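You operate a simulated robot arm through the tools that you are given. There is no shell and no other tool. Be economical: measure what you need, move in short steps, check, and stop when the job is done.

Carry out the task below with a simulated two-armed robot. There is one attempt and no reset: what you move stays moved.

JOB
Hold the blue bin on the middle of the steel bench steady with one hand and put the red brush in it with the other.
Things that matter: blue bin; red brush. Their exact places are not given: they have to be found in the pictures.

The check looks at the end state, three seconds after you hand in, the way a careful person would. Anything else that was tipped, shoved, dropped, spilled or broken makes it a failure.

ROBOT AND FRAMES
Two 7-joint arms with two-finger parallel grippers on one trunk, on a base that drives. Base frame: it is fixed to the floor where the robot stands at the start and does not move with it; the origin is under the middle of the robot, x ahead of it, y to its left, z up; the surface under the hand at the start is at about z = 0.85. Lengths are in m, angles in degrees, forces in N, time in s.
The left shoulder is at the start at [0.059, 0.174, 1.234], the right one opposite. With the tool pointing down near the work surface each hand reaches from about 0.1 to 0.68 m from the robot's upright axis, wherever it stands, measured 20 degrees to its own side. Places, roughly: blue bin [0.75, 1, 0.75]; red brush (4x4x5 cm) [0.5, 0.1, 0.9]. Payload 3.6 kg a hand.
Tool frame (each hand has its own): the origin (TCP) lies between the finger pads and is the grasp point; the fingertips stand 0.03 m ahead of it; z points along the fingers, y is the line along which they close. Largest opening 0.11 m; finger width 0.02, thickness 0.01; the body of the gripper, 0.048 by 0.112 m, starts 0.055 m behind the TCP.
Orientation is told as [roll, pitch, yaw] about the base's x, y, z axes, in that order, counted from this pose: with the fingers straight down and closing along the base's y, the tool's x points along the base's -x, its y along +y and its z along -z.

CONTROLS
- The arms move only by the tool jog_arm. It takes "left_steps", "right_steps" or both (then of equal length, played together; a hand with none holds still); each is a list of rows, each a list of 7 numbers: the shift along the tool's x, y, z in units of 250 mm (1.0 is 250 mm), then the turn, a rotation vector about the tool's x, y, z in units of 60 degrees (1.0 is 60 degrees), then the gripper command, from -1 (fully open) to 1 (shut), values between in proportion. In form: [[x, y, z, rx, ry, rz, jaw], ...]. A call has 1 to 10 rows; each row is the pose to reach, as a shift and turn from the pose commanded when the call began, along the tool's axes at that moment. A call with a number of a shift or a turn outside -1 to 1 is refused whole. Each row takes 0.2 s and may step no farther than 0.05 m and 8.6 degrees from the row before; otherwise, or with a gripper value out of range, the whole call is refused. A pose out of reach is approached as far as the arm can. The call stops where the force on the tool passes 40 N (or 10 N more than at its start, if that is more) or the arm is blocked; 0.2 s more then pass. The fingers move at their own pace (about 0.153 m/s each) and stop on an object; they squeeze with about 36 N. The grip force told is the motor's: it shows also when the fingers shut on nothing. Time passes only in rows, and 0.2 s behind the last, so rows that repeat a pose let the fingers close. The reply holds the time, the measured pose of the TCP, the force on the tool along the base axes, the opening and the grip force, in the units named above and with some noise, with the torque about the TCP (base axes, N m) and any sound that the robot's microphone picked up.
- Cameras (640 x 400 px; columns grow to the right, rows downward): "scene" is now at [0.1401, 0.0278, 1.402]; the picture's right is [0.31, -0.95, 0.00], its down [-0.60, -0.20, -0.77] and it looks along [0.73, 0.24, -0.64] (base axes); focal length 296 px, centre (320, 200). "left" rides on the left gripper at [0.072, -0.017, -0.103] in its tool frame; the picture's right is [0.23, 0.97, 0.00], its down [-0.76, 0.18, -0.62] and it looks along [-0.61, 0.14, 0.78] (tool axes); focal length 222 px, centre (320, 200). "right" rides on the right gripper at [0.072, 0.017, -0.103] in its tool frame; the picture's right is [-0.23, 0.97, 0.00], its down [-0.76, -0.18, -0.62] and it looks along [-0.61, -0.14, 0.78] (tool axes); focal length 222 px, centre (320, 200).
- snapshot(camera): a new picture of that camera. The clock stands still meanwhile.
- move_column(by): slides the trunk up (or, below 0, down) by that many m; the arms and the scene camera ride with it, the base frame stays. It gives what a move gives, with no picture.
- steer(legs): drives the robot by 1 to 6 legs, each [ahead, left, turn to the left] in m, m and degrees, along the robot's own axes; the way and the turn of a leg run together, so that a leg with both is an arc; at most 1.5 m and 180 degrees a leg. The arms and the cameras ride along, it lands a little off, and it stops where it bumps. It gives what a move gives.
- aim_head(pan, tilt): turns the head with the scene camera to pan (to the left, within 86 degrees either way) and tilt (down, from -29 to 69), counted from straight ahead of the robot. It gives what a move gives.
- locate(camera, pixels): for up to 12 pixels [column, row] of the newest picture of that camera ("zoom" is the newest enlarged one), the place [x, y, z] in the base frame of the surface seen there, good to about 0.002 m. The clock stands still meanwhile.
- enlarge(camera, box): a new picture of the part [left, top, right, bottom] of that camera's present view, enlarged. The clock stands still meanwhile.
- job_done(): hands the job in; it is judged then, once.

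Keep the steps short. Do not move on a guess: measure, check each grasp and each placing, and mend mistakes. In all there are 80 turns and 70 pictures (those below and enlarged ones count). Leave the grippers open and the arms clear of the work at the hand-in unless told otherwise, and finish with a single line.

The tools are called after "Request:" by a JSON object that holds its "fn" and its "kwargs". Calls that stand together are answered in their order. jog_arm: Moves the arms, as the interface text tells. Its arguments: {"type":"object","properties":{"left_steps":{"type":"array","items":{"type":"array","items":{"type":"number"}}},"right_steps":{"type":"array","items":{"type":"array","items":{"type":"number"}}}},"required":[]} The other tools are called the same way: move_column (by) slides the trunk up or down; steer (legs) drives the base; aim_head (pan, tilt) turns the head that bears the scene camera; snapshot (camera) takes a picture; locate (camera, pixels) gives the place of the surface under pixels of a picture; enlarge (camera, box) takes an enlarged picture of a part of a camera's view; job_done () hands the job in.

At the start:

```text
time: 0.0
left_eef_pos: [0.4384, 0.3674, 1.1562]
left_ee_rot: [0.0, 0.0, 0.1]
left_ft_force: [-0.3, -0.2, 0.5]
left_ft_torque: [-0.05, -0.06, 0.02]
left_grip_width: 0.1102
left_grasp_force: 0.0
right_eef_pos: [0.402, -0.0863, 1.1791]
right_ee_rot: [0.1, 0.0, 0.0]
right_ft_force: [0.4, 0.2, -0.1]
right_ft_torque: [-0.01, 0.02, -0.01]
right_grip_width: 0.1103
right_grasp_force: 0.2
trunk travel left (down, up): [-0.35, 0.413]
robot x, y, heading: [-0.0017, 0.0001, -0.1]
head pan, tilt: [18.3, 39.5]
```

scene: 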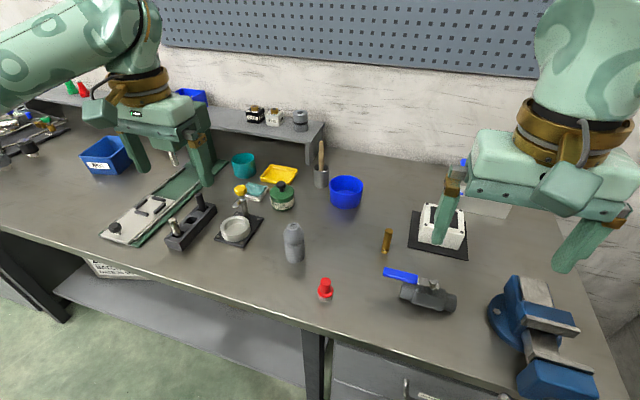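
right: 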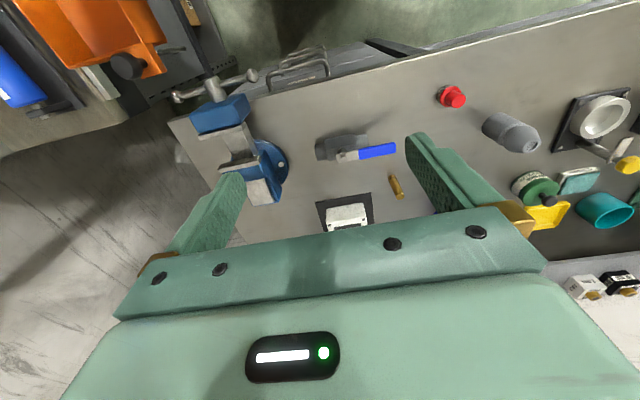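
left: 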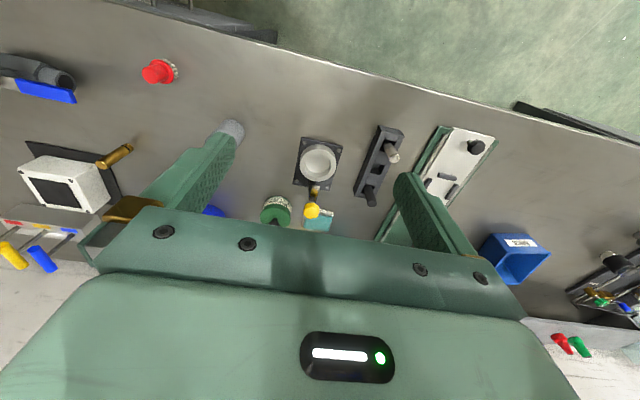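

I see several blue objects: a labelled bin at (107,155), a round blue one at (346,191) and a shelf bin at (190,95). There is also a small red thing at (325,290). I'll measure all of them and enlarge the views.

Request:
{"fn": "locate", "kwargs": {"camera": "scene", "pixels": [[107, 155], [346, 191], [346, 205], [190, 95], [325, 284], [325, 296], [321, 180], [294, 240], [388, 240], [420, 295], [82, 90], [300, 300]]}}

Request:
{"fn": "enlarge", "kwargs": {"camera": "scene", "box": [220, 150, 460, 320]}}

Request:
{"fn": "enlarge", "kwargs": {"camera": "scene", "box": [0, 60, 240, 210]}}

```text
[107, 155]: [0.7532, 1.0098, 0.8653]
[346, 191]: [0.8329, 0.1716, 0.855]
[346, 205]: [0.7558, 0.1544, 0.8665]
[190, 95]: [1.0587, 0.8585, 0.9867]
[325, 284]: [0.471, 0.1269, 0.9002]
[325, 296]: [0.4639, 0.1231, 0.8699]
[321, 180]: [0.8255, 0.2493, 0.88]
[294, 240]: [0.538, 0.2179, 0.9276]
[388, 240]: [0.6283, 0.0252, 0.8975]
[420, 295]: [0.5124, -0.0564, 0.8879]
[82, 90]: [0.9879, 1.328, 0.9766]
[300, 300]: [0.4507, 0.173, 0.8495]
```

```text
2.35 times, centred on (340, 235) of scene
```

zoom: 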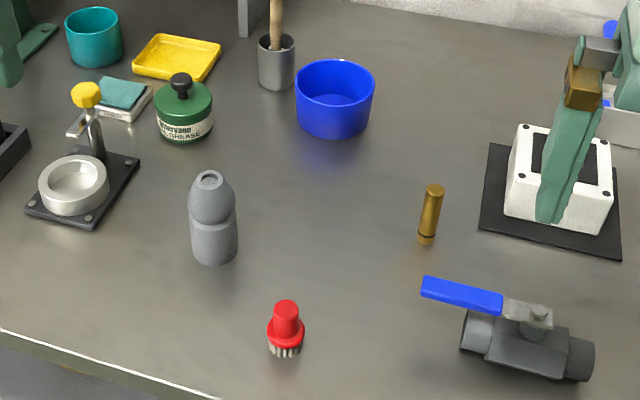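

```text
2.67 times, centred on (120, 135) of scene
```

zoom: 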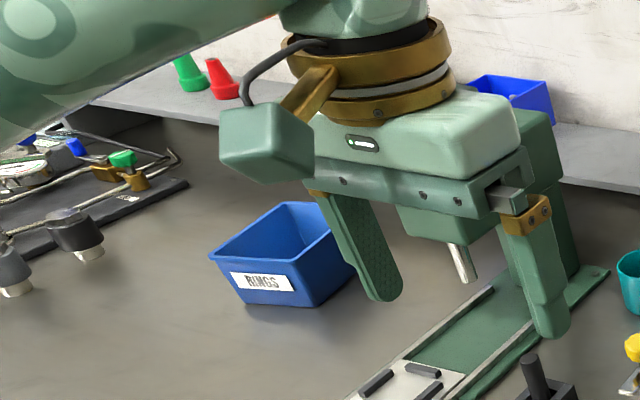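

The labelled blue bin is at about (0.75, 1.0), which matches the hint, but there are other blue candidates. I'll look around before deciding.

Request:
{"fn": "aim_head", "kwargs": {"pan": 60, "tilt": 30}}

Request:
{"fn": "snapshot", "kwargs": {"camera": "scene"}}

Request:
{"fn": "aim_head", "kwargs": {"pan": -50, "tilt": 30}}

Request:
{"fn": "snapshot", "kwargs": {"camera": "scene"}}

```text
time: 1.1
left_eef_pos: [0.4384, 0.3686, 1.1555]
left_ee_rot: [0.1, 0.0, 0.2]
left_ft_force: [-0.2, -0.5, -0.1]
left_ft_torque: [0.04, -0.02, 0.01]
left_grip_width: 0.1099
left_grasp_force: 0.1
right_eef_pos: [0.4025, -0.0863, 1.1786]
right_ee_rot: [0.0, 0.0, 0.1]
right_ft_force: [-0.6, -1.1, 1.5]
right_ft_torque: [0.0, -0.04, 0.0]
right_grip_width: 0.11
right_grasp_force: 0.0
trunk travel left (down, up): [-0.35, 0.413]
robot x, y, heading: [-0.0023, 0.001, -0.2]
head pan, tilt: [60.0, 30.0]
```

```text
64 pictures are left
```

scene: 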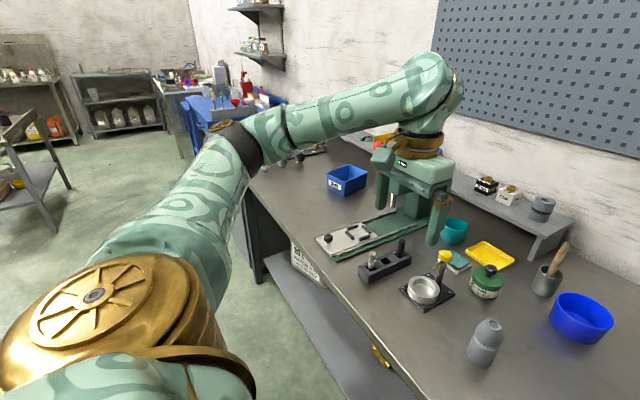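

```text
time: 3.0
left_eef_pos: [0.4382, 0.3682, 1.1556]
left_ee_rot: [-0.1, 0.0, 0.1]
left_ft_force: [0.6, -0.6, 0.9]
left_ft_torque: [0.0, 0.01, 0.0]
left_grip_width: 0.1102
left_grasp_force: 0.1
right_eef_pos: [0.4028, -0.0864, 1.1784]
right_ee_rot: [0.0, 0.0, 0.1]
right_ft_force: [-0.5, 0.8, -0.4]
right_ft_torque: [-0.02, 0.0, 0.0]
right_grip_width: 0.1102
right_grasp_force: 0.0
trunk travel left (down, up): [-0.35, 0.413]
robot x, y, heading: [-0.0026, -0.0022, -0.2]
head pan, tilt: [-50.0, 30.0]
```

```text
63 pictures are left
```

scene: 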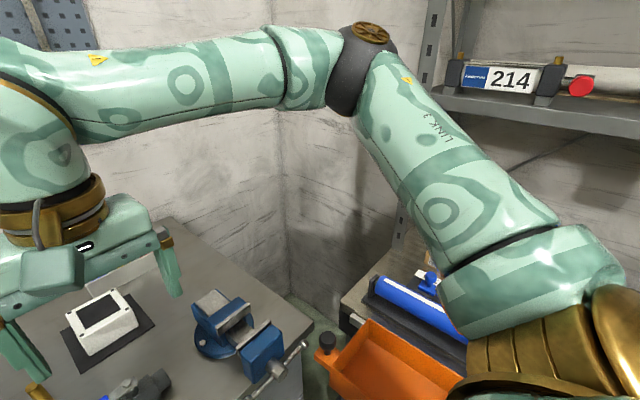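

The labelled "RINGS" bin near (0.75, 1.0) is the only bin standing on this bench at the hinted place. The brush comes first, so I'll aim the head at it and measure it closely.

Request:
{"fn": "aim_head", "kwargs": {"pan": 12, "tilt": 50}}

Request:
{"fn": "snapshot", "kwargs": {"camera": "scene"}}

Request:
{"fn": "enlarge", "kwargs": {"camera": "right", "box": [400, 50, 560, 150]}}

```text
time: 4.3
left_eef_pos: [0.4377, 0.3694, 1.1566]
left_ee_rot: [0.0, 0.0, 0.0]
left_ft_force: [0.6, 0.2, -0.3]
left_ft_torque: [0.02, -0.01, -0.02]
left_grip_width: 0.11
left_grasp_force: 0.1
right_eef_pos: [0.4008, -0.0875, 1.1779]
right_ee_rot: [0.0, 0.0, 0.1]
right_ft_force: [-0.4, 1.1, -0.1]
right_ft_torque: [0.0, -0.02, -0.01]
right_grip_width: 0.1102
right_grasp_force: 0.0
trunk travel left (down, up): [-0.35, 0.413]
robot x, y, heading: [-0.0026, -0.0011, -0.0]
head pan, tilt: [12.0, 50.0]
```

```text
62 pictures are left
```

scene: 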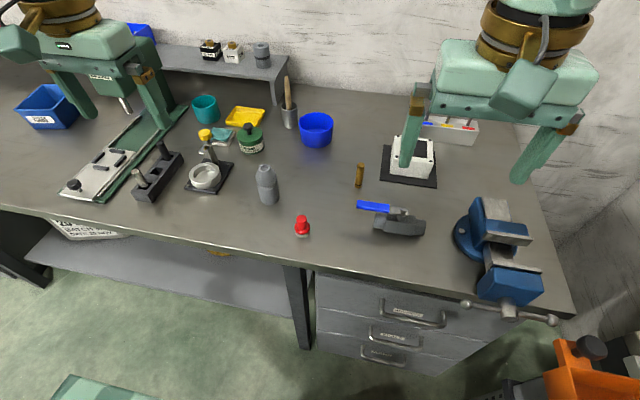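

```text
4.00 times, centred on (480, 100) of right
```

zoom: 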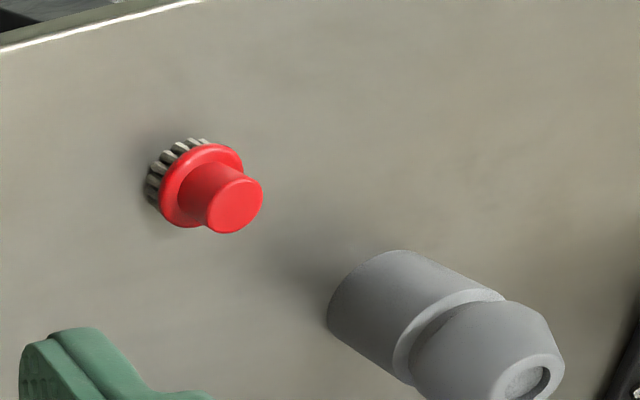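

Request:
{"fn": "enlarge", "kwargs": {"camera": "scene", "box": [262, 205, 342, 255]}}

Request:
{"fn": "locate", "kwargs": {"camera": "scene", "pixels": [[303, 217], [303, 228], [264, 170], [268, 195], [308, 262], [60, 215], [540, 305], [38, 98], [50, 120], [68, 128]]}}

```text
8.00 times, centred on (302, 230) of scene
```

zoom: 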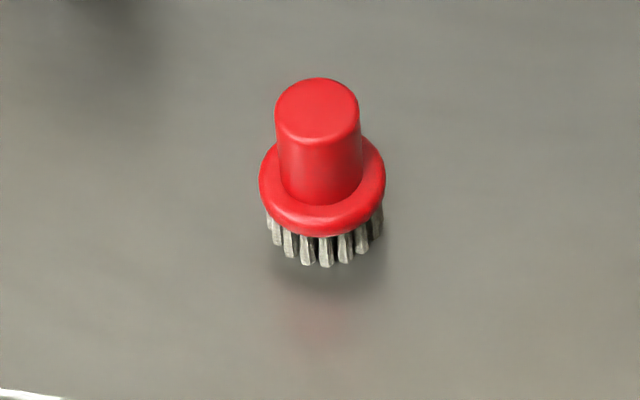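

```text
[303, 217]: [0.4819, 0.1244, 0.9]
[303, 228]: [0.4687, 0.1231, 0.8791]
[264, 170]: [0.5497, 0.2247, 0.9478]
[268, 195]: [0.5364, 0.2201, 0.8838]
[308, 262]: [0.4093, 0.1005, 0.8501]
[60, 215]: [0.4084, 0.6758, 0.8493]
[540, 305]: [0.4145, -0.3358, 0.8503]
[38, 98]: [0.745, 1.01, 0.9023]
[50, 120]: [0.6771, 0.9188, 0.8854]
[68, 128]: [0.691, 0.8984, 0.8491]
```

Request:
{"fn": "locate", "kwargs": {"camera": "zoom", "pixels": [[318, 88], [318, 110], [285, 110], [352, 110], [318, 135], [320, 180], [320, 225], [270, 180], [378, 180]]}}

Request:
{"fn": "enlarge", "kwargs": {"camera": "scene", "box": [0, 60, 112, 130]}}

```text
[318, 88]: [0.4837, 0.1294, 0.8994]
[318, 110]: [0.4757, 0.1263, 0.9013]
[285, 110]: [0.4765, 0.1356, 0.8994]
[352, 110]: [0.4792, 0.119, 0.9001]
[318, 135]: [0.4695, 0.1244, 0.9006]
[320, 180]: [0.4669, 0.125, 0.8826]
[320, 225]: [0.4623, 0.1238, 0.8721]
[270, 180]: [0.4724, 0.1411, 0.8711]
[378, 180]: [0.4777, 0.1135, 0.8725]
```

```text
5.71 times, centred on (56, 95) of scene
```

zoom: 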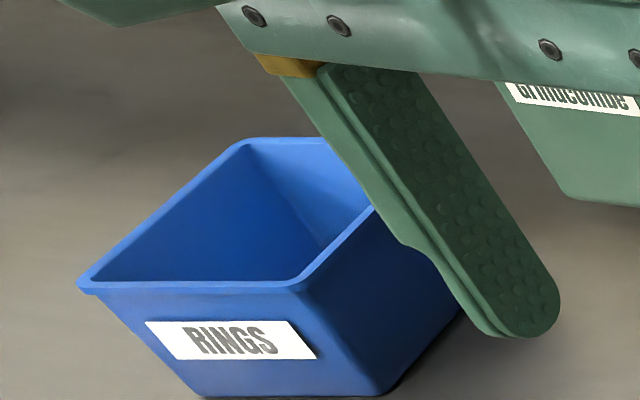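

The brush axis is at (0.477, 0.127). Its handle is about 20 mm across with the top at z = 0.90, and the flange is at about 0.873. I'll move the right hand over it and down to z≈0.98 with the jaw half open.

Request:
{"fn": "jog_arm", "kwargs": {"right_steps": [[-0.061, 0.172, 0, 0, 0, 0, 0], [-0.122, 0.343, 0, 0, 0, 0, 0], [-0.182, 0.515, 0, 0, 0, 0, 0], [-0.243, 0.686, 0, 0, 0, 0, 0], [-0.304, 0.858, 0, 0, 0, 0, 0], [-0.304, 0.858, 0.2, 0, 0, 0, 0], [-0.304, 0.858, 0.4, 0, 0, 0, 0], [-0.304, 0.858, 0.6, 0, 0, 0, 0], [-0.304, 0.858, 0.79, 0, 0, 0, 0]]}}

Request:
{"fn": "snapshot", "kwargs": {"camera": "right"}}

Request:
{"fn": "snapshot", "kwargs": {"camera": "scene"}}

```text
time: 6.3
left_eef_pos: [0.4372, 0.3697, 1.1552]
left_ee_rot: [0.0, 0.0, 0.1]
left_ft_force: [0.7, 1.2, -0.2]
left_ft_torque: [-0.02, -0.01, -0.01]
left_grip_width: 0.1099
left_grasp_force: 0.1
right_eef_pos: [0.4791, 0.129, 0.9784]
right_ee_rot: [0.0, 0.0, 0.0]
right_ft_force: [0.0, -0.2, -0.2]
right_ft_torque: [0.0, 0.0, 0.01]
right_grip_width: 0.055
right_grasp_force: 0.0
trunk travel left (down, up): [-0.35, 0.413]
robot x, y, heading: [-0.0003, 0.0052, -0.1]
head pan, tilt: [12.0, 50.0]
```

```text
58 pictures are left
```

right: 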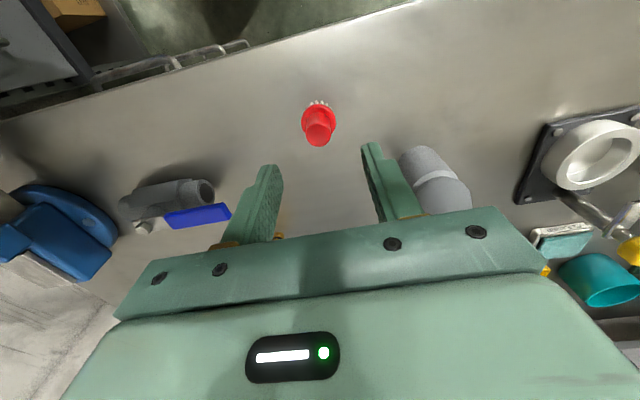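

```text
57 pictures are left
```

scene: 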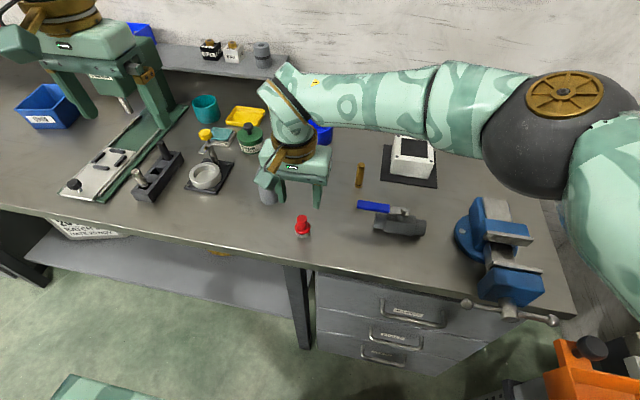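

Request:
{"fn": "locate", "kwargs": {"camera": "right", "pixels": [[319, 143], [308, 138], [331, 138], [319, 134]]}}

Request:
{"fn": "locate", "kwargs": {"camera": "scene", "pixels": [[302, 217], [303, 219], [303, 228]]}}

```text
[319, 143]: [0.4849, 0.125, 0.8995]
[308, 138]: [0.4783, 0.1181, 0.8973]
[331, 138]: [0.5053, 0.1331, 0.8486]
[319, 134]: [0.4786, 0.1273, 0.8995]
```

```text
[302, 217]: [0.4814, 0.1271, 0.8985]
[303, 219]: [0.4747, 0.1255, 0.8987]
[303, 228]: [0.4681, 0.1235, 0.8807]
```

The brush is centred at about (0.477, 0.126). I'll lower the hand to z≈0.907 and close on the handle.

Request:
{"fn": "jog_arm", "kwargs": {"right_steps": [[0.008, -0.01, 0.15, 0, 0, 0, 0], [0.008, -0.01, 0.286, 0, 0, 0, 0], [0.008, -0.01, 0.286, 0, 0, 0, 0.5], [0.008, -0.01, 0.286, 0, 0, 0, 1], [0.008, -0.01, 0.286, 0, 0, 0, 1]]}}

Request:
{"fn": "snapshot", "kwargs": {"camera": "right"}}

```text
time: 7.5
left_eef_pos: [0.438, 0.3688, 1.1552]
left_ee_rot: [0.0, 0.0, 0.1]
left_ft_force: [0.3, 0.0, 0.1]
left_ft_torque: [0.0, -0.03, 0.01]
left_grip_width: 0.1099
left_grasp_force: 0.1
right_eef_pos: [0.4775, 0.125, 0.9095]
right_ee_rot: [-0.1, 0.1, 0.0]
right_ft_force: [0.2, 1.2, 0.0]
right_ft_torque: [-0.04, 0.02, -0.01]
right_grip_width: 0.0201
right_grasp_force: 36.1
trunk travel left (down, up): [-0.35, 0.413]
robot x, y, heading: [0.0023, 0.0009, 0.1]
head pan, tilt: [12.0, 50.0]
```

```text
56 pictures are left
```

right: 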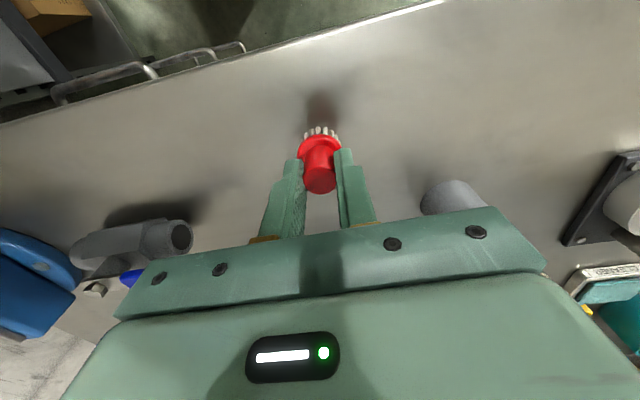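

The grip is good (20 mm, 36 N). I'll lift straight up and check that the brush comes along.

Request:
{"fn": "jog_arm", "kwargs": {"right_steps": [[0, 0, -0.18, 0, 0, 0, 1], [0, 0, -0.36, 0, 0, 0, 1], [0, 0, -0.54, 0, 0, 0, 1], [0, 0, -0.72, 0, 0, 0, 1], [0, 0, -0.9, 0, 0, 0, 1]]}}

Request:
{"fn": "snapshot", "kwargs": {"camera": "right"}}

Request:
{"fn": "aim_head", "kwargs": {"pan": 50, "tilt": 32}}

Request:
{"fn": "snapshot", "kwargs": {"camera": "scene"}}

```text
time: 8.7
left_eef_pos: [0.4381, 0.3695, 1.1544]
left_ee_rot: [0.0, -0.1, 0.0]
left_ft_force: [0.6, -1.1, -0.4]
left_ft_torque: [-0.02, 0.01, -0.01]
left_grip_width: 0.11
left_grasp_force: 0.0
right_eef_pos: [0.4751, 0.1239, 1.1349]
right_ee_rot: [0.1, 0.0, 0.1]
right_ft_force: [-0.3, 0.1, -0.8]
right_ft_torque: [0.02, -0.02, -0.03]
right_grip_width: 0.0203
right_grasp_force: 36.1
trunk travel left (down, up): [-0.35, 0.413]
robot x, y, heading: [0.0027, 0.0016, 0.0]
head pan, tilt: [12.0, 50.0]
```

```text
55 pictures are left
```

right: 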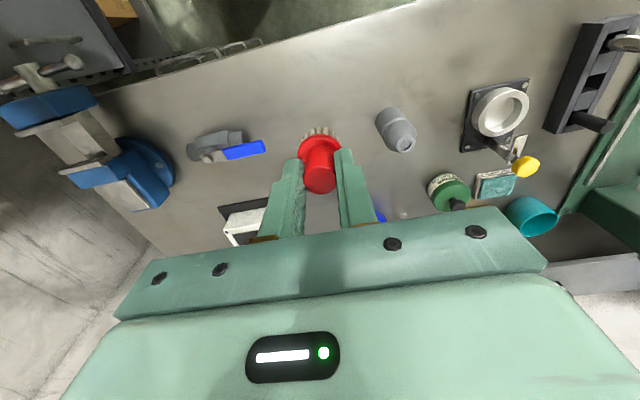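

```text
time: 9.7
left_eef_pos: [0.438, 0.3685, 1.1547]
left_ee_rot: [-0.1, 0.1, 0.1]
left_ft_force: [0.1, -0.4, 0.5]
left_ft_torque: [0.0, 0.03, 0.02]
left_grip_width: 0.1098
left_grasp_force: 0.1
right_eef_pos: [0.4755, 0.1239, 1.1326]
right_ee_rot: [-0.1, 0.1, 0.0]
right_ft_force: [-0.1, -0.3, 0.0]
right_ft_torque: [-0.02, 0.01, -0.03]
right_grip_width: 0.0203
right_grasp_force: 35.9
trunk travel left (down, up): [-0.35, 0.413]
robot x, y, heading: [-0.0022, 0.0031, 0.3]
head pan, tilt: [50.0, 32.0]
```

```text
54 pictures are left
```

scene: 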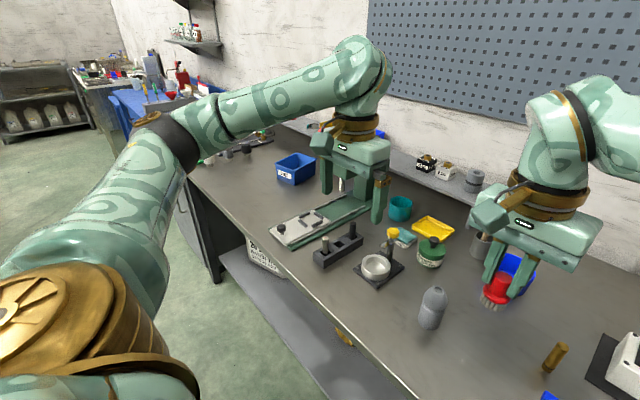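

The brush is held and lifted. I'll raise the trunk for a safe transit and a better view past the left arm.

Request:
{"fn": "move_column", "kwargs": {"by": 0.25}}

Request:
{"fn": "aim_head", "kwargs": {"pan": 45, "tilt": 45}}

Request:
{"fn": "snapshot", "kwargs": {"camera": "scene"}}

Request:
{"fn": "snapshot", "kwargs": {"camera": "left"}}

```text
time: 12.3
left_eef_pos: [0.4385, 0.3684, 1.4044]
left_ee_rot: [-0.1, 0.1, 0.1]
left_ft_force: [0.4, 0.1, 0.3]
left_ft_torque: [0.02, 0.02, -0.02]
left_grip_width: 0.1103
left_grasp_force: 0.0
right_eef_pos: [0.4773, 0.1255, 1.3832]
right_ee_rot: [0.0, 0.3, 0.0]
right_ft_force: [0.7, 0.5, -0.9]
right_ft_torque: [-0.03, 0.01, 0.0]
right_grip_width: 0.0204
right_grasp_force: 35.4
trunk travel left (down, up): [-0.6, 0.163]
robot x, y, heading: [0.0025, -0.0061, 0.0]
head pan, tilt: [50.0, 32.0]
```

```text
time: 13.1
left_eef_pos: [0.4388, 0.3696, 1.4047]
left_ee_rot: [0.0, 0.0, 0.1]
left_ft_force: [0.5, 0.2, 0.0]
left_ft_torque: [0.01, 0.02, -0.02]
left_grip_width: 0.1101
left_grasp_force: 0.0
right_eef_pos: [0.4756, 0.1249, 1.3829]
right_ee_rot: [0.1, 0.0, 0.0]
right_ft_force: [0.5, -0.3, -0.2]
right_ft_torque: [0.05, -0.01, -0.01]
right_grip_width: 0.0205
right_grasp_force: 35.8
trunk travel left (down, up): [-0.6, 0.163]
robot x, y, heading: [0.0034, -0.0024, -0.1]
head pan, tilt: [45.0, 45.0]
```

```text
53 pictures are left
```

scene: 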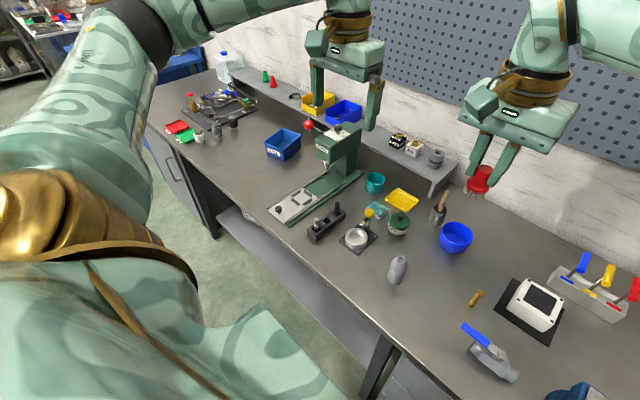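

```text
52 pictures are left
```

left: 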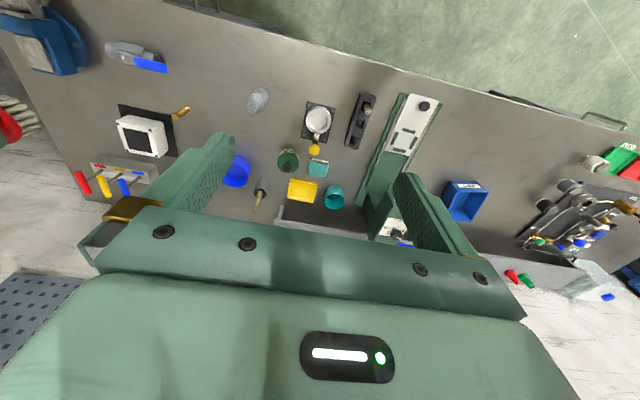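

Now I see the bin at (283,147), a green press beside it at (335,155), and shelf bins behind. I'll measure the bin corners, the press and the bench edges.

Request:
{"fn": "enlarge", "kwargs": {"camera": "scene", "box": [240, 90, 384, 180]}}

Request:
{"fn": "locate", "kwargs": {"camera": "scene", "pixels": [[335, 130], [345, 130], [309, 125], [345, 110], [318, 100], [270, 210], [160, 128], [232, 183], [232, 220], [380, 385], [210, 110]]}}

```text
4.44 times, centred on (312, 135) of scene
```

zoom: 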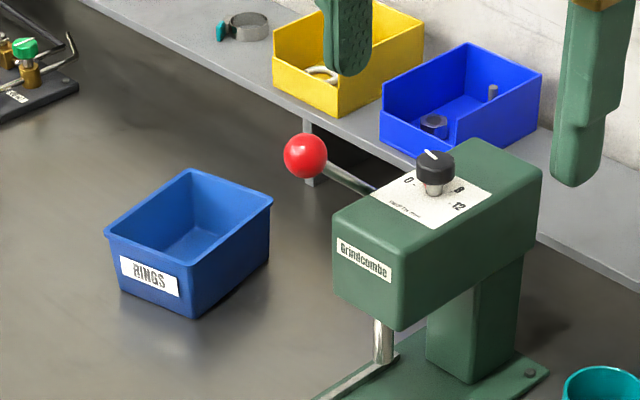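

```text
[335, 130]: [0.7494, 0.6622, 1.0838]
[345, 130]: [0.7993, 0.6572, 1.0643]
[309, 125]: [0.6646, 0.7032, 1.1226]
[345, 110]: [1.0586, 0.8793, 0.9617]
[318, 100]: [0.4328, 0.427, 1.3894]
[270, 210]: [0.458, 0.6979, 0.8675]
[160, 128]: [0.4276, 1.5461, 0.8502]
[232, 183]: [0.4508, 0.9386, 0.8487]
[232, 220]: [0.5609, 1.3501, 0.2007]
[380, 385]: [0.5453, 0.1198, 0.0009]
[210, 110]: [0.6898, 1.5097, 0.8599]
```

Request:
{"fn": "locate", "kwargs": {"camera": "zoom", "pixels": [[107, 234], [190, 172], [272, 204], [196, 252], [120, 290], [192, 316], [267, 262], [190, 235], [150, 205], [305, 155], [435, 155], [335, 215]]}}

```text
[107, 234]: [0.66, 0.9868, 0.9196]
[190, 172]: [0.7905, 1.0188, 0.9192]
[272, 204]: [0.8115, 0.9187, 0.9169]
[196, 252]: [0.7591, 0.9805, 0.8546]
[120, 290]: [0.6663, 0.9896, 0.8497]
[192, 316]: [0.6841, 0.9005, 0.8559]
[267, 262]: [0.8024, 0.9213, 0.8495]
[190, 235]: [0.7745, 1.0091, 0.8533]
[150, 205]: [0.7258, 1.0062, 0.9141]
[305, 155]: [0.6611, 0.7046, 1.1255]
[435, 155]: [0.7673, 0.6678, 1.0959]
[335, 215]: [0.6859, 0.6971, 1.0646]
```

The bin's rim corners are about (0.66,0.987), (0.79,1.019), (0.81,0.919) and (0.68,0.89). Its rim is at z = 0.92, its floor at 0.854, and its long axis is turned about 14°. The press tops out at about 1.13 near y = 0.7. With the arms high, I'll drive left and look again.

Request:
{"fn": "steer", "kwargs": {"legs": [[0, 0.55, 0], [0, 0.5, 0]]}}

Request:
{"fn": "aim_head", "kwargs": {"pan": 0, "tilt": 65}}

Request:
{"fn": "snapshot", "kwargs": {"camera": "scene"}}

```text
time: 18.8
left_eef_pos: [0.4278, 1.4398, 1.4056]
left_ee_rot: [0.0, 0.0, 0.6]
left_ft_force: [-0.4, 0.0, 0.0]
left_ft_torque: [0.03, -0.01, 0.02]
left_grip_width: 0.11
left_grasp_force: 0.0
right_eef_pos: [0.469, 1.1957, 1.3851]
right_ee_rot: [0.0, -0.1, 0.5]
right_ft_force: [0.1, -0.3, -0.2]
right_ft_torque: [-0.02, -0.01, -0.03]
right_grip_width: 0.0202
right_grasp_force: 36.1
trunk travel left (down, up): [-0.6, 0.163]
robot x, y, heading: [-0.0065, 1.064, 0.0]
head pan, tilt: [45.0, 45.0]
```

```text
time: 19.9
left_eef_pos: [0.4294, 1.4393, 1.4055]
left_ee_rot: [0.0, 0.0, 0.6]
left_ft_force: [0.4, -0.1, 0.1]
left_ft_torque: [-0.02, -0.03, 0.02]
left_grip_width: 0.1101
left_grasp_force: 0.1
right_eef_pos: [0.4688, 1.1945, 1.3851]
right_ee_rot: [-0.1, -0.1, 0.5]
right_ft_force: [0.4, 0.6, -0.5]
right_ft_torque: [-0.04, 0.05, -0.03]
right_grip_width: 0.0202
right_grasp_force: 36.4
trunk travel left (down, up): [-0.6, 0.163]
robot x, y, heading: [-0.006, 1.0679, 0.7]
head pan, tilt: [0.0, 65.0]
```

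```text
50 pictures are left
```

scene: 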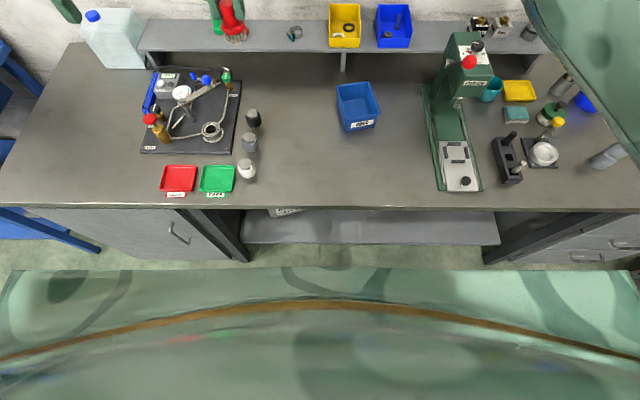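

The bin is indeed mid-bench. I'll measure the bin precisely, then the gap between base and bench.

Request:
{"fn": "locate", "kwargs": {"camera": "scene", "pixels": [[320, 272], [320, 310], [320, 262], [337, 84], [368, 82], [379, 116], [345, 131], [356, 104], [340, 205], [320, 245], [468, 62], [253, 118]]}}

Request:
{"fn": "enlarge", "kwargs": {"camera": "scene", "box": [318, 70, 398, 140]}}

```text
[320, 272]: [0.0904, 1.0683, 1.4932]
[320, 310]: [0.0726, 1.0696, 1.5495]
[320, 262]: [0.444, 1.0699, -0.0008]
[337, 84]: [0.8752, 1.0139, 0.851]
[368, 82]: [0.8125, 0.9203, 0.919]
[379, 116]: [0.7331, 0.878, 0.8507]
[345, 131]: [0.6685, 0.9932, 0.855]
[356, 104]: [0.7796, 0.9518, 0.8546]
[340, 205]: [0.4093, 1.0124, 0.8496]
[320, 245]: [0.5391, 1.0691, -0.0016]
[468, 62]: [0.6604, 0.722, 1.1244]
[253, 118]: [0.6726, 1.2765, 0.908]
```

```text
5.71 times, centred on (358, 105) of scene
```

zoom: 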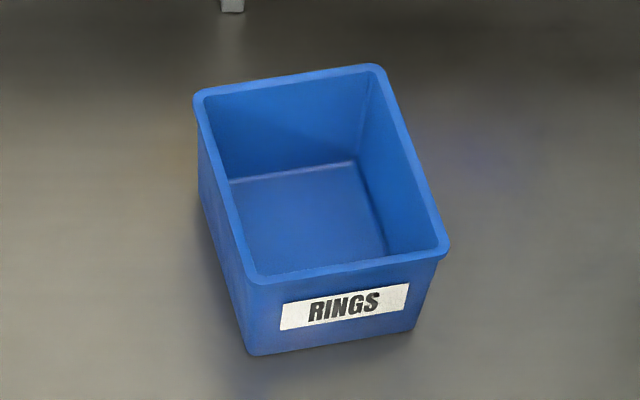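

Request:
{"fn": "locate", "kwargs": {"camera": "zoom", "pixels": [[200, 95], [376, 68], [445, 250], [254, 281], [290, 79], [415, 160], [350, 266], [225, 190], [300, 230], [370, 220], [240, 190], [345, 170]]}}

```text
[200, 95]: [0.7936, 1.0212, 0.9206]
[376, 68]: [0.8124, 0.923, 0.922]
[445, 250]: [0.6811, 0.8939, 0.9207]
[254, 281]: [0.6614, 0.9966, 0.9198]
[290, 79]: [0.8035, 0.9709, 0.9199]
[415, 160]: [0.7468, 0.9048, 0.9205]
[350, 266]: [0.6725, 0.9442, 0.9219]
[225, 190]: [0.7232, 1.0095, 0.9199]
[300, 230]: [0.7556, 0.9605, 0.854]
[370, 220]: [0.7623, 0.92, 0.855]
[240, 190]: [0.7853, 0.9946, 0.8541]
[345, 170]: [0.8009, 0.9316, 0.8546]
```

The bin corners are confirmed, and the front-wall rim middle is at (0.6725, 0.944, 0.92). I'll drive 0.13 m ahead so both hands reach comfortably.

Request:
{"fn": "steer", "kwargs": {"legs": [[0.13, 0, -0.7]]}}

```text
time: 21.2
left_eef_pos: [0.5627, 1.433, 1.4046]
left_ee_rot: [-0.1, -0.1, -0.2]
left_ft_force: [0.1, 0.4, -0.3]
left_ft_torque: [-0.02, -0.02, -0.01]
left_grip_width: 0.1101
left_grasp_force: 0.0
right_eef_pos: [0.6012, 1.1898, 1.3849]
right_ee_rot: [-0.1, 0.0, -0.3]
right_ft_force: [0.1, -1.1, -0.5]
right_ft_torque: [-0.02, 0.03, 0.0]
right_grip_width: 0.0201
right_grasp_force: 35.6
trunk travel left (down, up): [-0.6, 0.163]
robot x, y, heading: [0.1213, 1.0707, -0.0]
head pan, tilt: [0.0, 65.0]
```

No bump. I'm going to pinch the bin's front wall with the left hand, tilted in from the left so both grippers fit. The right hand will lower the brush towards the back. First, high in the air, the left hand yaws and the right hand goes over the bin.

Request:
{"fn": "jog_arm", "kwargs": {"left_steps": [[0, 0, 0, 0, 0, 0.14, -0.2], [0, 0, 0, 0, 0, 0.28, -0.2], [0, 0, 0, 0, 0, 0.42, -0.2], [0, 0, 0, 0, 0, 0.56, -0.2], [0, 0, 0, 0, 0, 0.7, -0.2], [0, 0, 0, 0, 0, 0.84, -0.2], [0, 0, 0, 0, 0, 0.98, -0.2]], "right_steps": [[-0.07, -0.135, 0, 0, 0, 0, 1], [-0.14, -0.27, 0, 0, 0, 0, 1], [-0.21, -0.4, 0, 0, 0, 0, 1], [-0.28, -0.535, 0, 0, 0, 0, 1], [-0.35, -0.67, 0, 0, 0, 0, 1], [-0.42, -0.8, 0, 0, 0, 0, 1], [-0.48, -0.94, 0, 0, 0, 0, 1]]}}

Request:
{"fn": "jog_arm", "kwargs": {"left_steps": [[0, 0, 0, 0, 0, 0.13, -0.2], [0, 0, 0, 0, 0, 0.24, -0.2], [0, 0, 0, 0, 0, 0.327, -0.2]]}}

Request:
{"fn": "jog_arm", "kwargs": {"left_steps": [[0, 0, 0, 0, -0.13, 0, -0.2], [0, 0, 0, 0, -0.26, 0, -0.2], [0, 0, 0, 0, -0.39, 0, -0.2], [0, 0, 0, 0, -0.52, 0, -0.2], [0, 0, 0, 0, -0.65, 0, -0.2], [0, 0, 0, 0, -0.65, 0, -0.2]]}}

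```text
time: 22.8
left_eef_pos: [0.5638, 1.4312, 1.4055]
left_ee_rot: [0.0, 0.0, -59.3]
left_ft_force: [-0.5, 0.5, -0.1]
left_ft_torque: [0.01, -0.02, -0.01]
left_grip_width: 0.0661
left_grasp_force: 0.0
right_eef_pos: [0.6878, 0.9551, 1.3736]
right_ee_rot: [0.0, -0.2, -0.6]
right_ft_force: [0.7, -0.3, 0.0]
right_ft_torque: [0.03, 0.02, 0.02]
right_grip_width: 0.0204
right_grasp_force: 35.9
right hand out of reach, approached as far as the arm can: row 5, 6, 7
trunk travel left (down, up): [-0.6, 0.163]
robot x, y, heading: [0.1223, 1.0632, -0.3]
head pan, tilt: [0.0, 65.0]
```

```text
time: 23.6
left_eef_pos: [0.5631, 1.4336, 1.4058]
left_ee_rot: [0.0, -0.1, -78.7]
left_ft_force: [-0.3, 0.9, 0.0]
left_ft_torque: [0.0, 0.01, -0.02]
left_grip_width: 0.0663
left_grasp_force: 0.0
right_eef_pos: [0.6864, 0.9567, 1.3749]
right_ee_rot: [0.2, -0.3, -0.7]
right_ft_force: [0.4, -0.2, 0.0]
right_ft_torque: [-0.01, -0.01, 0.01]
right_grip_width: 0.0203
right_grasp_force: 35.9
trunk travel left (down, up): [-0.6, 0.163]
robot x, y, heading: [0.1264, 1.0676, -0.1]
head pan, tilt: [0.0, 65.0]
```

```text
time: 25.0
left_eef_pos: [0.5633, 1.4319, 1.4058]
left_ee_rot: [0.1, -39.2, -78.8]
left_ft_force: [-0.5, -0.7, 0.4]
left_ft_torque: [0.04, -0.02, 0.03]
left_grip_width: 0.0659
left_grasp_force: 0.0
right_eef_pos: [0.6861, 0.9565, 1.3756]
right_ee_rot: [0.1, -0.2, -0.6]
right_ft_force: [0.4, -0.8, -0.8]
right_ft_torque: [0.02, 0.01, 0.0]
right_grip_width: 0.0203
right_grasp_force: 36.3
trunk travel left (down, up): [-0.6, 0.163]
robot x, y, heading: [0.1218, 1.0677, -0.3]
head pan, tilt: [0.0, 65.0]
```

The left hand is tilted as planned, pointing down and to the right. I'll lower the trunk by 0.12 and check the right forearm's height near the press.

Request:
{"fn": "move_column", "kwargs": {"by": -0.12}}

Request:
{"fn": "aim_head", "kwargs": {"pan": -25, "tilt": 40}}

Request:
{"fn": "snapshot", "kwargs": {"camera": "scene"}}

```text
time: 26.5
left_eef_pos: [0.5644, 1.4335, 1.2862]
left_ee_rot: [0.1, -39.0, -78.7]
left_ft_force: [0.6, 0.1, -0.3]
left_ft_torque: [-0.04, 0.0, -0.01]
left_grip_width: 0.066
left_grasp_force: 0.1
right_eef_pos: [0.687, 0.9566, 1.2523]
right_ee_rot: [0.0, 0.0, -0.3]
right_ft_force: [0.0, -0.5, -1.2]
right_ft_torque: [0.02, 0.02, 0.0]
right_grip_width: 0.0203
right_grasp_force: 35.4
trunk travel left (down, up): [-0.48, 0.283]
robot x, y, heading: [0.1219, 1.0688, -0.1]
head pan, tilt: [0.0, 65.0]
```

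```text
time: 27.4
left_eef_pos: [0.5647, 1.432, 1.2858]
left_ee_rot: [0.0, -39.0, -78.7]
left_ft_force: [1.0, 0.2, 0.0]
left_ft_torque: [-0.01, 0.01, -0.03]
left_grip_width: 0.0661
left_grasp_force: 0.0
right_eef_pos: [0.6877, 0.956, 1.2522]
right_ee_rot: [0.1, 0.0, -0.3]
right_ft_force: [0.3, 0.0, -1.0]
right_ft_torque: [0.0, 0.02, 0.0]
right_grip_width: 0.0202
right_grasp_force: 35.8
trunk travel left (down, up): [-0.48, 0.283]
robot x, y, heading: [0.1244, 1.0632, -0.4]
head pan, tilt: [-25.0, 40.0]
```

```text
48 pictures are left
```

scene: 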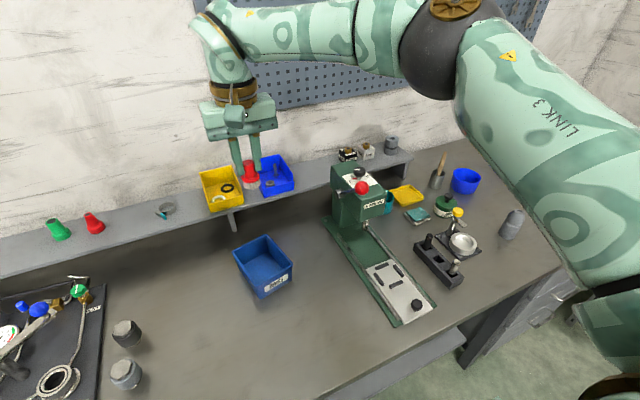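

Request:
{"fn": "locate", "kwargs": {"camera": "scene", "pixels": [[310, 65], [370, 70], [420, 85], [460, 100], [500, 180], [238, 95], [230, 75]]}}

```text
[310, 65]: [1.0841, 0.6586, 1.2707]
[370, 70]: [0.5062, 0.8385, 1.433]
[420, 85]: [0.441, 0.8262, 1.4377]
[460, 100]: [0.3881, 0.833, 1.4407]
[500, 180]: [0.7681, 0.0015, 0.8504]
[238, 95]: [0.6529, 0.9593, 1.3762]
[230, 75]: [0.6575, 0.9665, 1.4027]
```

The right forearm is well clear of the press. Now the left hand goes down and right towards its pre-grasp, in two halves.

Request:
{"fn": "jog_arm", "kwargs": {"left_steps": [[-0.049, 0.004, 0.157, 0, 0, 0, -0.2], [-0.098, 0.008, 0.314, 0, 0, 0, -0.2], [-0.147, 0.012, 0.471, 0, 0, 0, -0.2], [-0.196, 0.017, 0.629, 0, 0, 0, -0.2], [-0.245, 0.021, 0.786, 0, 0, 0, -0.2], [-0.294, 0.025, 0.943, 0, 0, 0, -0.2]]}}

Request:
{"fn": "aim_head", "kwargs": {"pan": 0, "tilt": 50}}

Request:
{"fn": "snapshot", "kwargs": {"camera": "scene"}}

```text
time: 28.8
left_eef_pos: [0.6098, 1.231, 1.1486]
left_ee_rot: [0.0, -39.1, -78.6]
left_ft_force: [-1.0, 0.4, -0.1]
left_ft_torque: [0.0, 0.03, 0.0]
left_grip_width: 0.0658
left_grasp_force: 0.0
right_eef_pos: [0.6875, 0.9552, 1.2517]
right_ee_rot: [-0.1, 0.2, -0.3]
right_ft_force: [0.0, -0.2, 0.1]
right_ft_torque: [0.02, 0.01, -0.03]
right_grip_width: 0.0205
right_grasp_force: 35.8
trunk travel left (down, up): [-0.48, 0.283]
robot x, y, heading: [0.1238, 1.0642, -0.3]
head pan, tilt: [-25.0, 40.0]
```

```text
time: 29.7
left_eef_pos: [0.6099, 1.2328, 1.1491]
left_ee_rot: [0.0, -38.9, -78.8]
left_ft_force: [0.2, -0.2, -0.6]
left_ft_torque: [-0.01, 0.03, 0.03]
left_grip_width: 0.0663
left_grasp_force: 0.1
right_eef_pos: [0.6877, 0.9559, 1.2522]
right_ee_rot: [0.0, 0.0, -0.2]
right_ft_force: [-0.4, 1.0, -0.6]
right_ft_torque: [0.03, 0.01, 0.01]
right_grip_width: 0.0203
right_grasp_force: 36.0
trunk travel left (down, up): [-0.48, 0.283]
robot x, y, heading: [0.1228, 1.068, -0.3]
head pan, tilt: [0.0, 50.0]
```

```text
47 pictures are left
```

scene: 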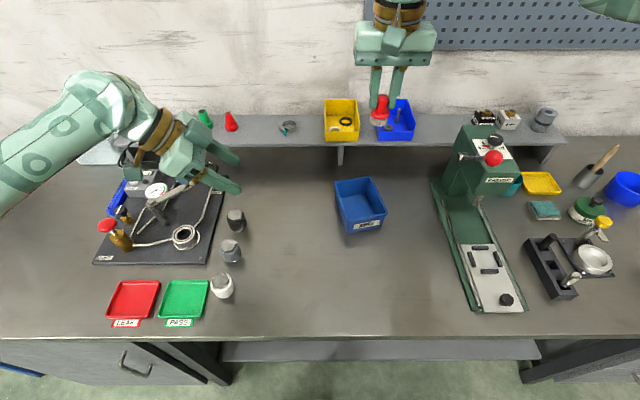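

The path is clear. Second half to the pre-grasp.

Request:
{"fn": "jog_arm", "kwargs": {"left_steps": [[-0.049, 0.004, 0.157, 0, 0, 0, -0.2], [-0.098, 0.008, 0.314, 0, 0, 0, -0.2], [-0.147, 0.012, 0.471, 0, 0, 0, -0.2], [-0.196, 0.017, 0.629, 0, 0, 0, -0.2], [-0.245, 0.021, 0.786, 0, 0, 0, -0.2], [-0.294, 0.025, 0.943, 0, 0, 0, -0.2]]}}

Request:
{"fn": "snapshot", "kwargs": {"camera": "scene"}}

Request:
{"fn": "snapshot", "kwargs": {"camera": "left"}}

```text
time: 31.1
left_eef_pos: [0.6578, 1.0285, 1.0114]
left_ee_rot: [0.0, -39.0, -78.7]
left_ft_force: [-0.6, -1.6, -0.7]
left_ft_torque: [0.01, -0.01, 0.02]
left_grip_width: 0.0657
left_grasp_force: 0.1
right_eef_pos: [0.6877, 0.9555, 1.2525]
right_ee_rot: [0.1, 0.1, -0.3]
right_ft_force: [-0.3, -1.2, -0.1]
right_ft_torque: [0.03, 0.03, 0.01]
right_grip_width: 0.0203
right_grasp_force: 35.5
trunk travel left (down, up): [-0.48, 0.283]
robot x, y, heading: [0.124, 1.0706, -0.2]
head pan, tilt: [0.0, 50.0]
```

```text
46 pictures are left
```

scene: 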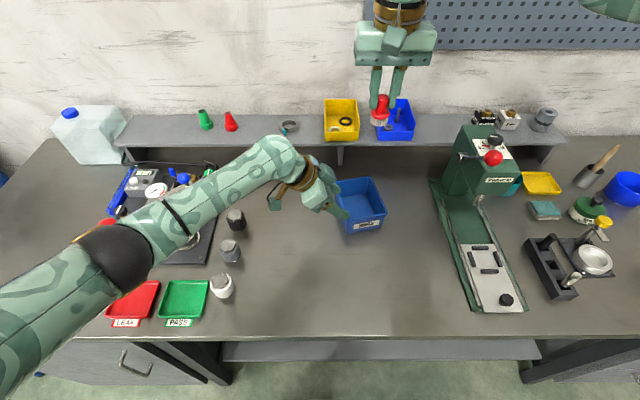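

```text
45 pictures are left
```

left: 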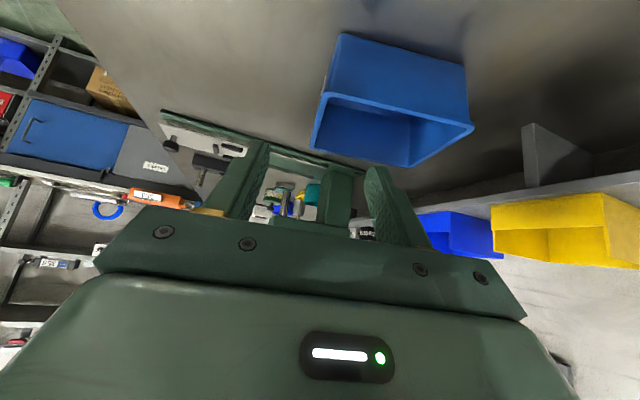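

The left elbow is near the fixture at (110,250), so I'll check its height and re-measure the bin's front rim.

Request:
{"fn": "locate", "kwargs": {"camera": "scene", "pixels": [[120, 280], [125, 255], [195, 215], [104, 221], [280, 150], [347, 226], [385, 213], [335, 182]]}}

Request:
{"fn": "locate", "kwargs": {"camera": "left", "pixels": [[315, 148], [343, 36], [328, 95], [332, 100], [318, 120], [469, 130]]}}

Request:
{"fn": "enlarge", "kwargs": {"camera": "scene", "box": [300, 160, 400, 240]}}

```text
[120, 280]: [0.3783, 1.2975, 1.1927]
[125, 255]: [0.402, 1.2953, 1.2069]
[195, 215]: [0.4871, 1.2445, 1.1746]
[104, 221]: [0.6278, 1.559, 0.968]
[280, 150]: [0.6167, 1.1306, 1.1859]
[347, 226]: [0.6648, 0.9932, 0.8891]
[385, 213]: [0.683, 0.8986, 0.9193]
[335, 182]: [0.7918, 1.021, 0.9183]
```

```text
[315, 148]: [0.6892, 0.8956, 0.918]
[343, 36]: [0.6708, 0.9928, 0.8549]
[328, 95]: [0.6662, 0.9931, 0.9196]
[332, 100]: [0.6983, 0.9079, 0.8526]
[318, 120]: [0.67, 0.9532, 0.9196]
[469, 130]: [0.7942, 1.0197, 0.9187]
```

```text
5.00 times, centred on (350, 200) of scene
```

zoom: 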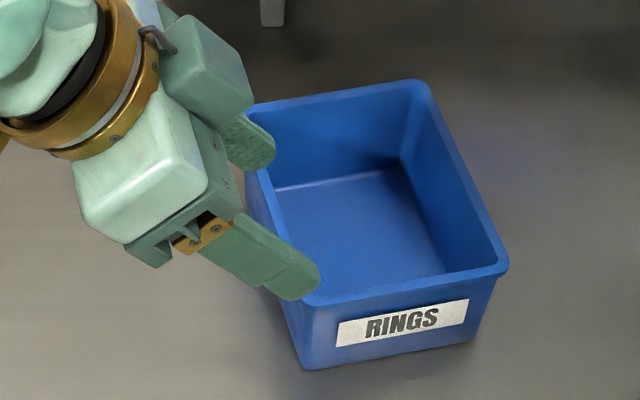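

The elbow is at z = 1.19, clear of the low trays. The front rim is at x≈0.670 for y≈0.955. I'll advance 85 mm along the fingers and check before the last 32 mm.

Request:
{"fn": "jog_arm", "kwargs": {"left_steps": [[0.001, -0.003, 0.17, 0, 0, 0, -0.2], [0.002, -0.005, 0.34, 0, 0, 0, -0.2], [0.002, -0.005, 0.34, 0, 0, 0, -0.2]]}}

Request:
{"fn": "snapshot", "kwargs": {"camera": "left"}}

Request:
{"fn": "enlarge", "kwargs": {"camera": "scene", "box": [300, 160, 400, 240]}}

```text
time: 31.9
left_eef_pos: [0.6646, 0.9791, 0.9457]
left_ee_rot: [0.0, -39.0, -78.7]
left_ft_force: [-0.3, 0.5, -0.4]
left_ft_torque: [-0.04, -0.02, -0.03]
left_grip_width: 0.0659
left_grasp_force: 0.1
right_eef_pos: [0.6875, 0.9579, 1.2516]
right_ee_rot: [-0.1, 0.0, -0.3]
right_ft_force: [-0.5, -0.3, -0.7]
right_ft_torque: [-0.03, 0.03, 0.02]
right_grip_width: 0.0202
right_grasp_force: 36.0
trunk travel left (down, up): [-0.48, 0.283]
robot x, y, heading: [0.1215, 1.0682, -0.4]
head pan, tilt: [0.0, 50.0]
```

```text
43 pictures are left
```

left: 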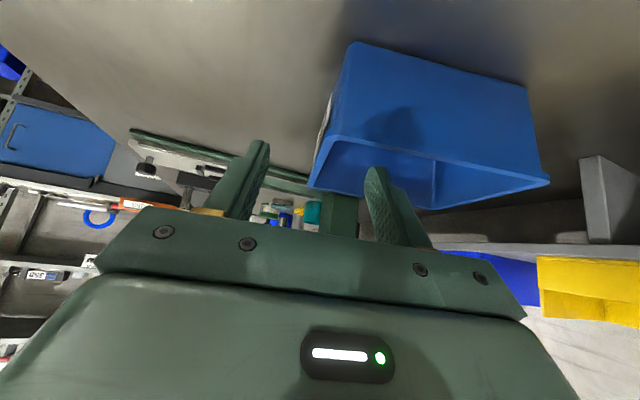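

```text
5.00 times, centred on (350, 200) of scene
```

zoom: 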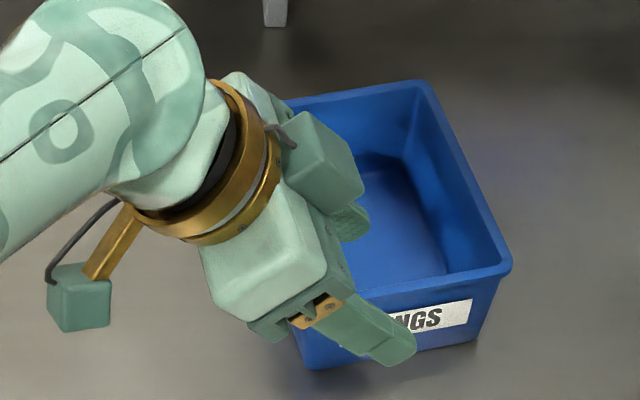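

The fingers straddle the front wall. I'll go the last 35 mm, and close in the next call.

Request:
{"fn": "jog_arm", "kwargs": {"left_steps": [[-0.004, 0.004, 0.07, 0, 0, 0, -0.2], [-0.008, 0.008, 0.139, 0, 0, 0, -0.2], [-0.008, 0.008, 0.139, 0, 0, 0, 0.3]]}}

Request:
{"fn": "snapshot", "kwargs": {"camera": "left"}}

Request:
{"fn": "enlarge", "kwargs": {"camera": "scene", "box": [300, 160, 400, 240]}}

```text
time: 32.7
left_eef_pos: [0.6597, 0.9653, 0.9301]
left_ee_rot: [-0.1, -39.0, -78.7]
left_ft_force: [1.0, -0.2, 0.5]
left_ft_torque: [0.01, 0.0, -0.02]
left_grip_width: 0.0384
left_grasp_force: 0.1
left hand out of reach, approached as far as the arm can: row 1, 2, 3
right_eef_pos: [0.6881, 0.9559, 1.2523]
right_ee_rot: [0.0, 0.1, -0.3]
right_ft_force: [0.2, -0.1, 0.2]
right_ft_torque: [0.05, 0.02, -0.01]
right_grip_width: 0.0202
right_grasp_force: 35.9
trunk travel left (down, up): [-0.48, 0.283]
robot x, y, heading: [0.1263, 1.0657, -0.3]
head pan, tilt: [0.0, 50.0]
```

```text
41 pictures are left
```

left: 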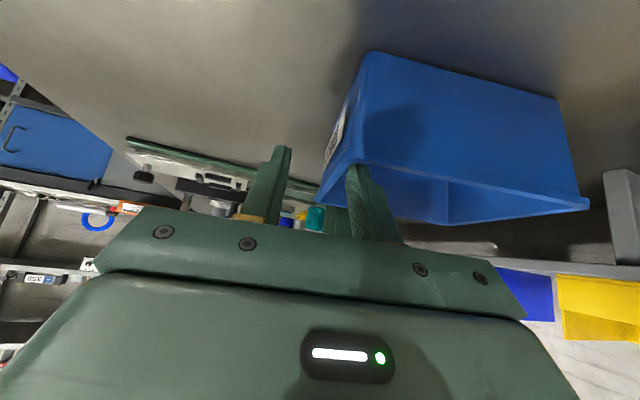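

```text
5.00 times, centred on (350, 200) of scene
```

zoom: 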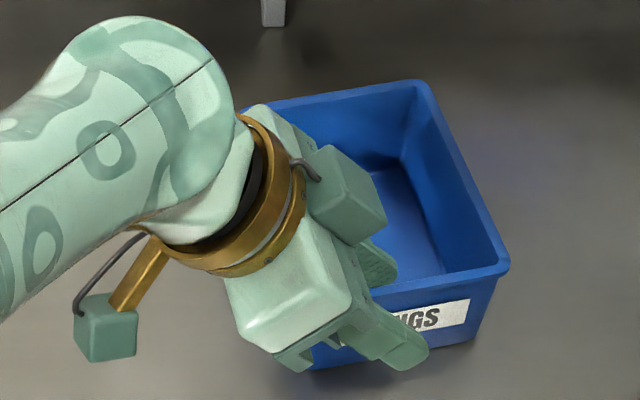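

The left arm ran out of reach about 10 mm short, touching nothing. I'll back the hand up, lower the trunk 0.1, and try again.

Request:
{"fn": "jog_arm", "kwargs": {"left_steps": [[0, 0, -0.1, 0, 0, 0, -0.2], [-0.05, 0, -0.22, 0, 0, 0, -0.2], [-0.15, 0, -0.36, 0, 0, 0, -0.2], [-0.252, 0, -0.511, 0, 0, 0, -0.2]]}}

Request:
{"fn": "move_column", "kwargs": {"by": -0.1}}

Request:
{"fn": "snapshot", "kwargs": {"camera": "scene"}}

```text
time: 33.7
left_eef_pos: [0.654, 0.9977, 1.0654]
left_ee_rot: [-0.1, -39.0, -78.4]
left_ft_force: [-1.0, 0.3, 0.1]
left_ft_torque: [0.0, 0.0, 0.04]
left_grip_width: 0.0659
left_grasp_force: 0.2
right_eef_pos: [0.6873, 0.9561, 1.2529]
right_ee_rot: [0.0, 0.1, -0.3]
right_ft_force: [0.0, 0.0, -1.1]
right_ft_torque: [-0.02, 0.01, -0.02]
right_grip_width: 0.0202
right_grasp_force: 35.8
trunk travel left (down, up): [-0.48, 0.283]
robot x, y, heading: [0.1252, 1.0669, -0.4]
head pan, tilt: [0.0, 50.0]
```

```text
time: 35.0
left_eef_pos: [0.6533, 0.996, 0.969]
left_ee_rot: [0.1, -39.2, -78.7]
left_ft_force: [0.4, -0.7, 0.8]
left_ft_torque: [0.0, -0.02, -0.02]
left_grip_width: 0.0658
left_grasp_force: 0.0
right_eef_pos: [0.6871, 0.9567, 1.153]
right_ee_rot: [0.0, 0.0, -0.3]
right_ft_force: [0.0, 0.7, -0.3]
right_ft_torque: [0.01, -0.03, 0.01]
right_grip_width: 0.0207
right_grasp_force: 36.5
trunk travel left (down, up): [-0.38, 0.383]
robot x, y, heading: [0.1246, 1.067, -0.4]
head pan, tilt: [0.0, 50.0]
```

```text
39 pictures are left
```

scene: 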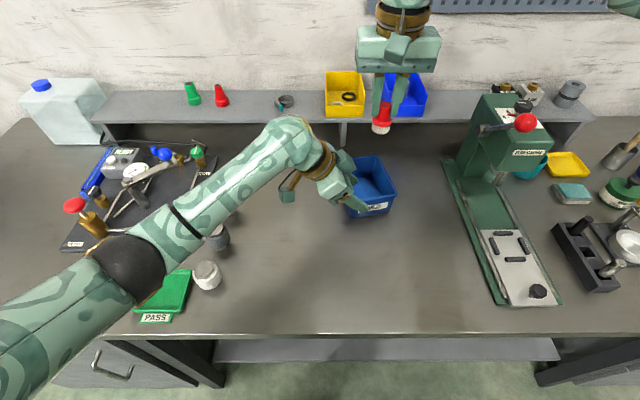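

Request:
{"fn": "jog_arm", "kwargs": {"left_steps": [[-0.004, 0.038, 0.0, 0, 0, 0, -0.2], [-0.007, 0.038, 0.13, 0, 0, 0, -0.2], [-0.007, 0.038, 0.259, 0, 0, 0, -0.2], [-0.007, 0.038, 0.259, 0, 0, 0, -0.2]]}}

Request:
{"fn": "snapshot", "kwargs": {"camera": "left"}}

```text
time: 36.0
left_eef_pos: [0.6719, 0.9596, 0.9187]
left_ee_rot: [0.0, -39.1, -78.7]
left_ft_force: [0.1, 0.1, 0.1]
left_ft_torque: [0.04, 0.0, 0.0]
left_grip_width: 0.066
left_grasp_force: 0.0
right_eef_pos: [0.6877, 0.9552, 1.1531]
right_ee_rot: [0.1, -0.1, -0.3]
right_ft_force: [-0.2, -0.3, -0.2]
right_ft_torque: [-0.03, 0.02, 0.0]
right_grip_width: 0.0203
right_grasp_force: 36.1
trunk travel left (down, up): [-0.38, 0.383]
robot x, y, heading: [0.1218, 1.0723, -0.3]
head pan, tilt: [0.0, 50.0]
```

```text
38 pictures are left
```

left: 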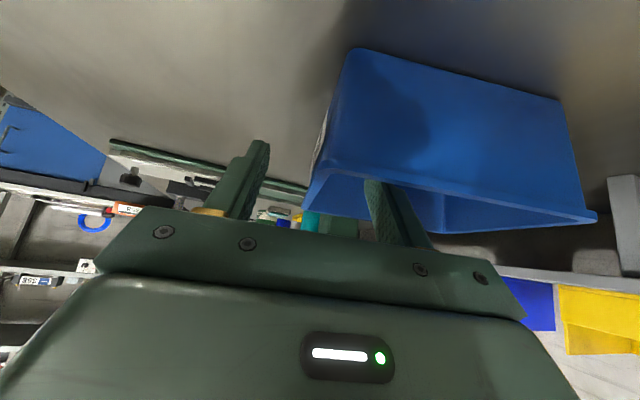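

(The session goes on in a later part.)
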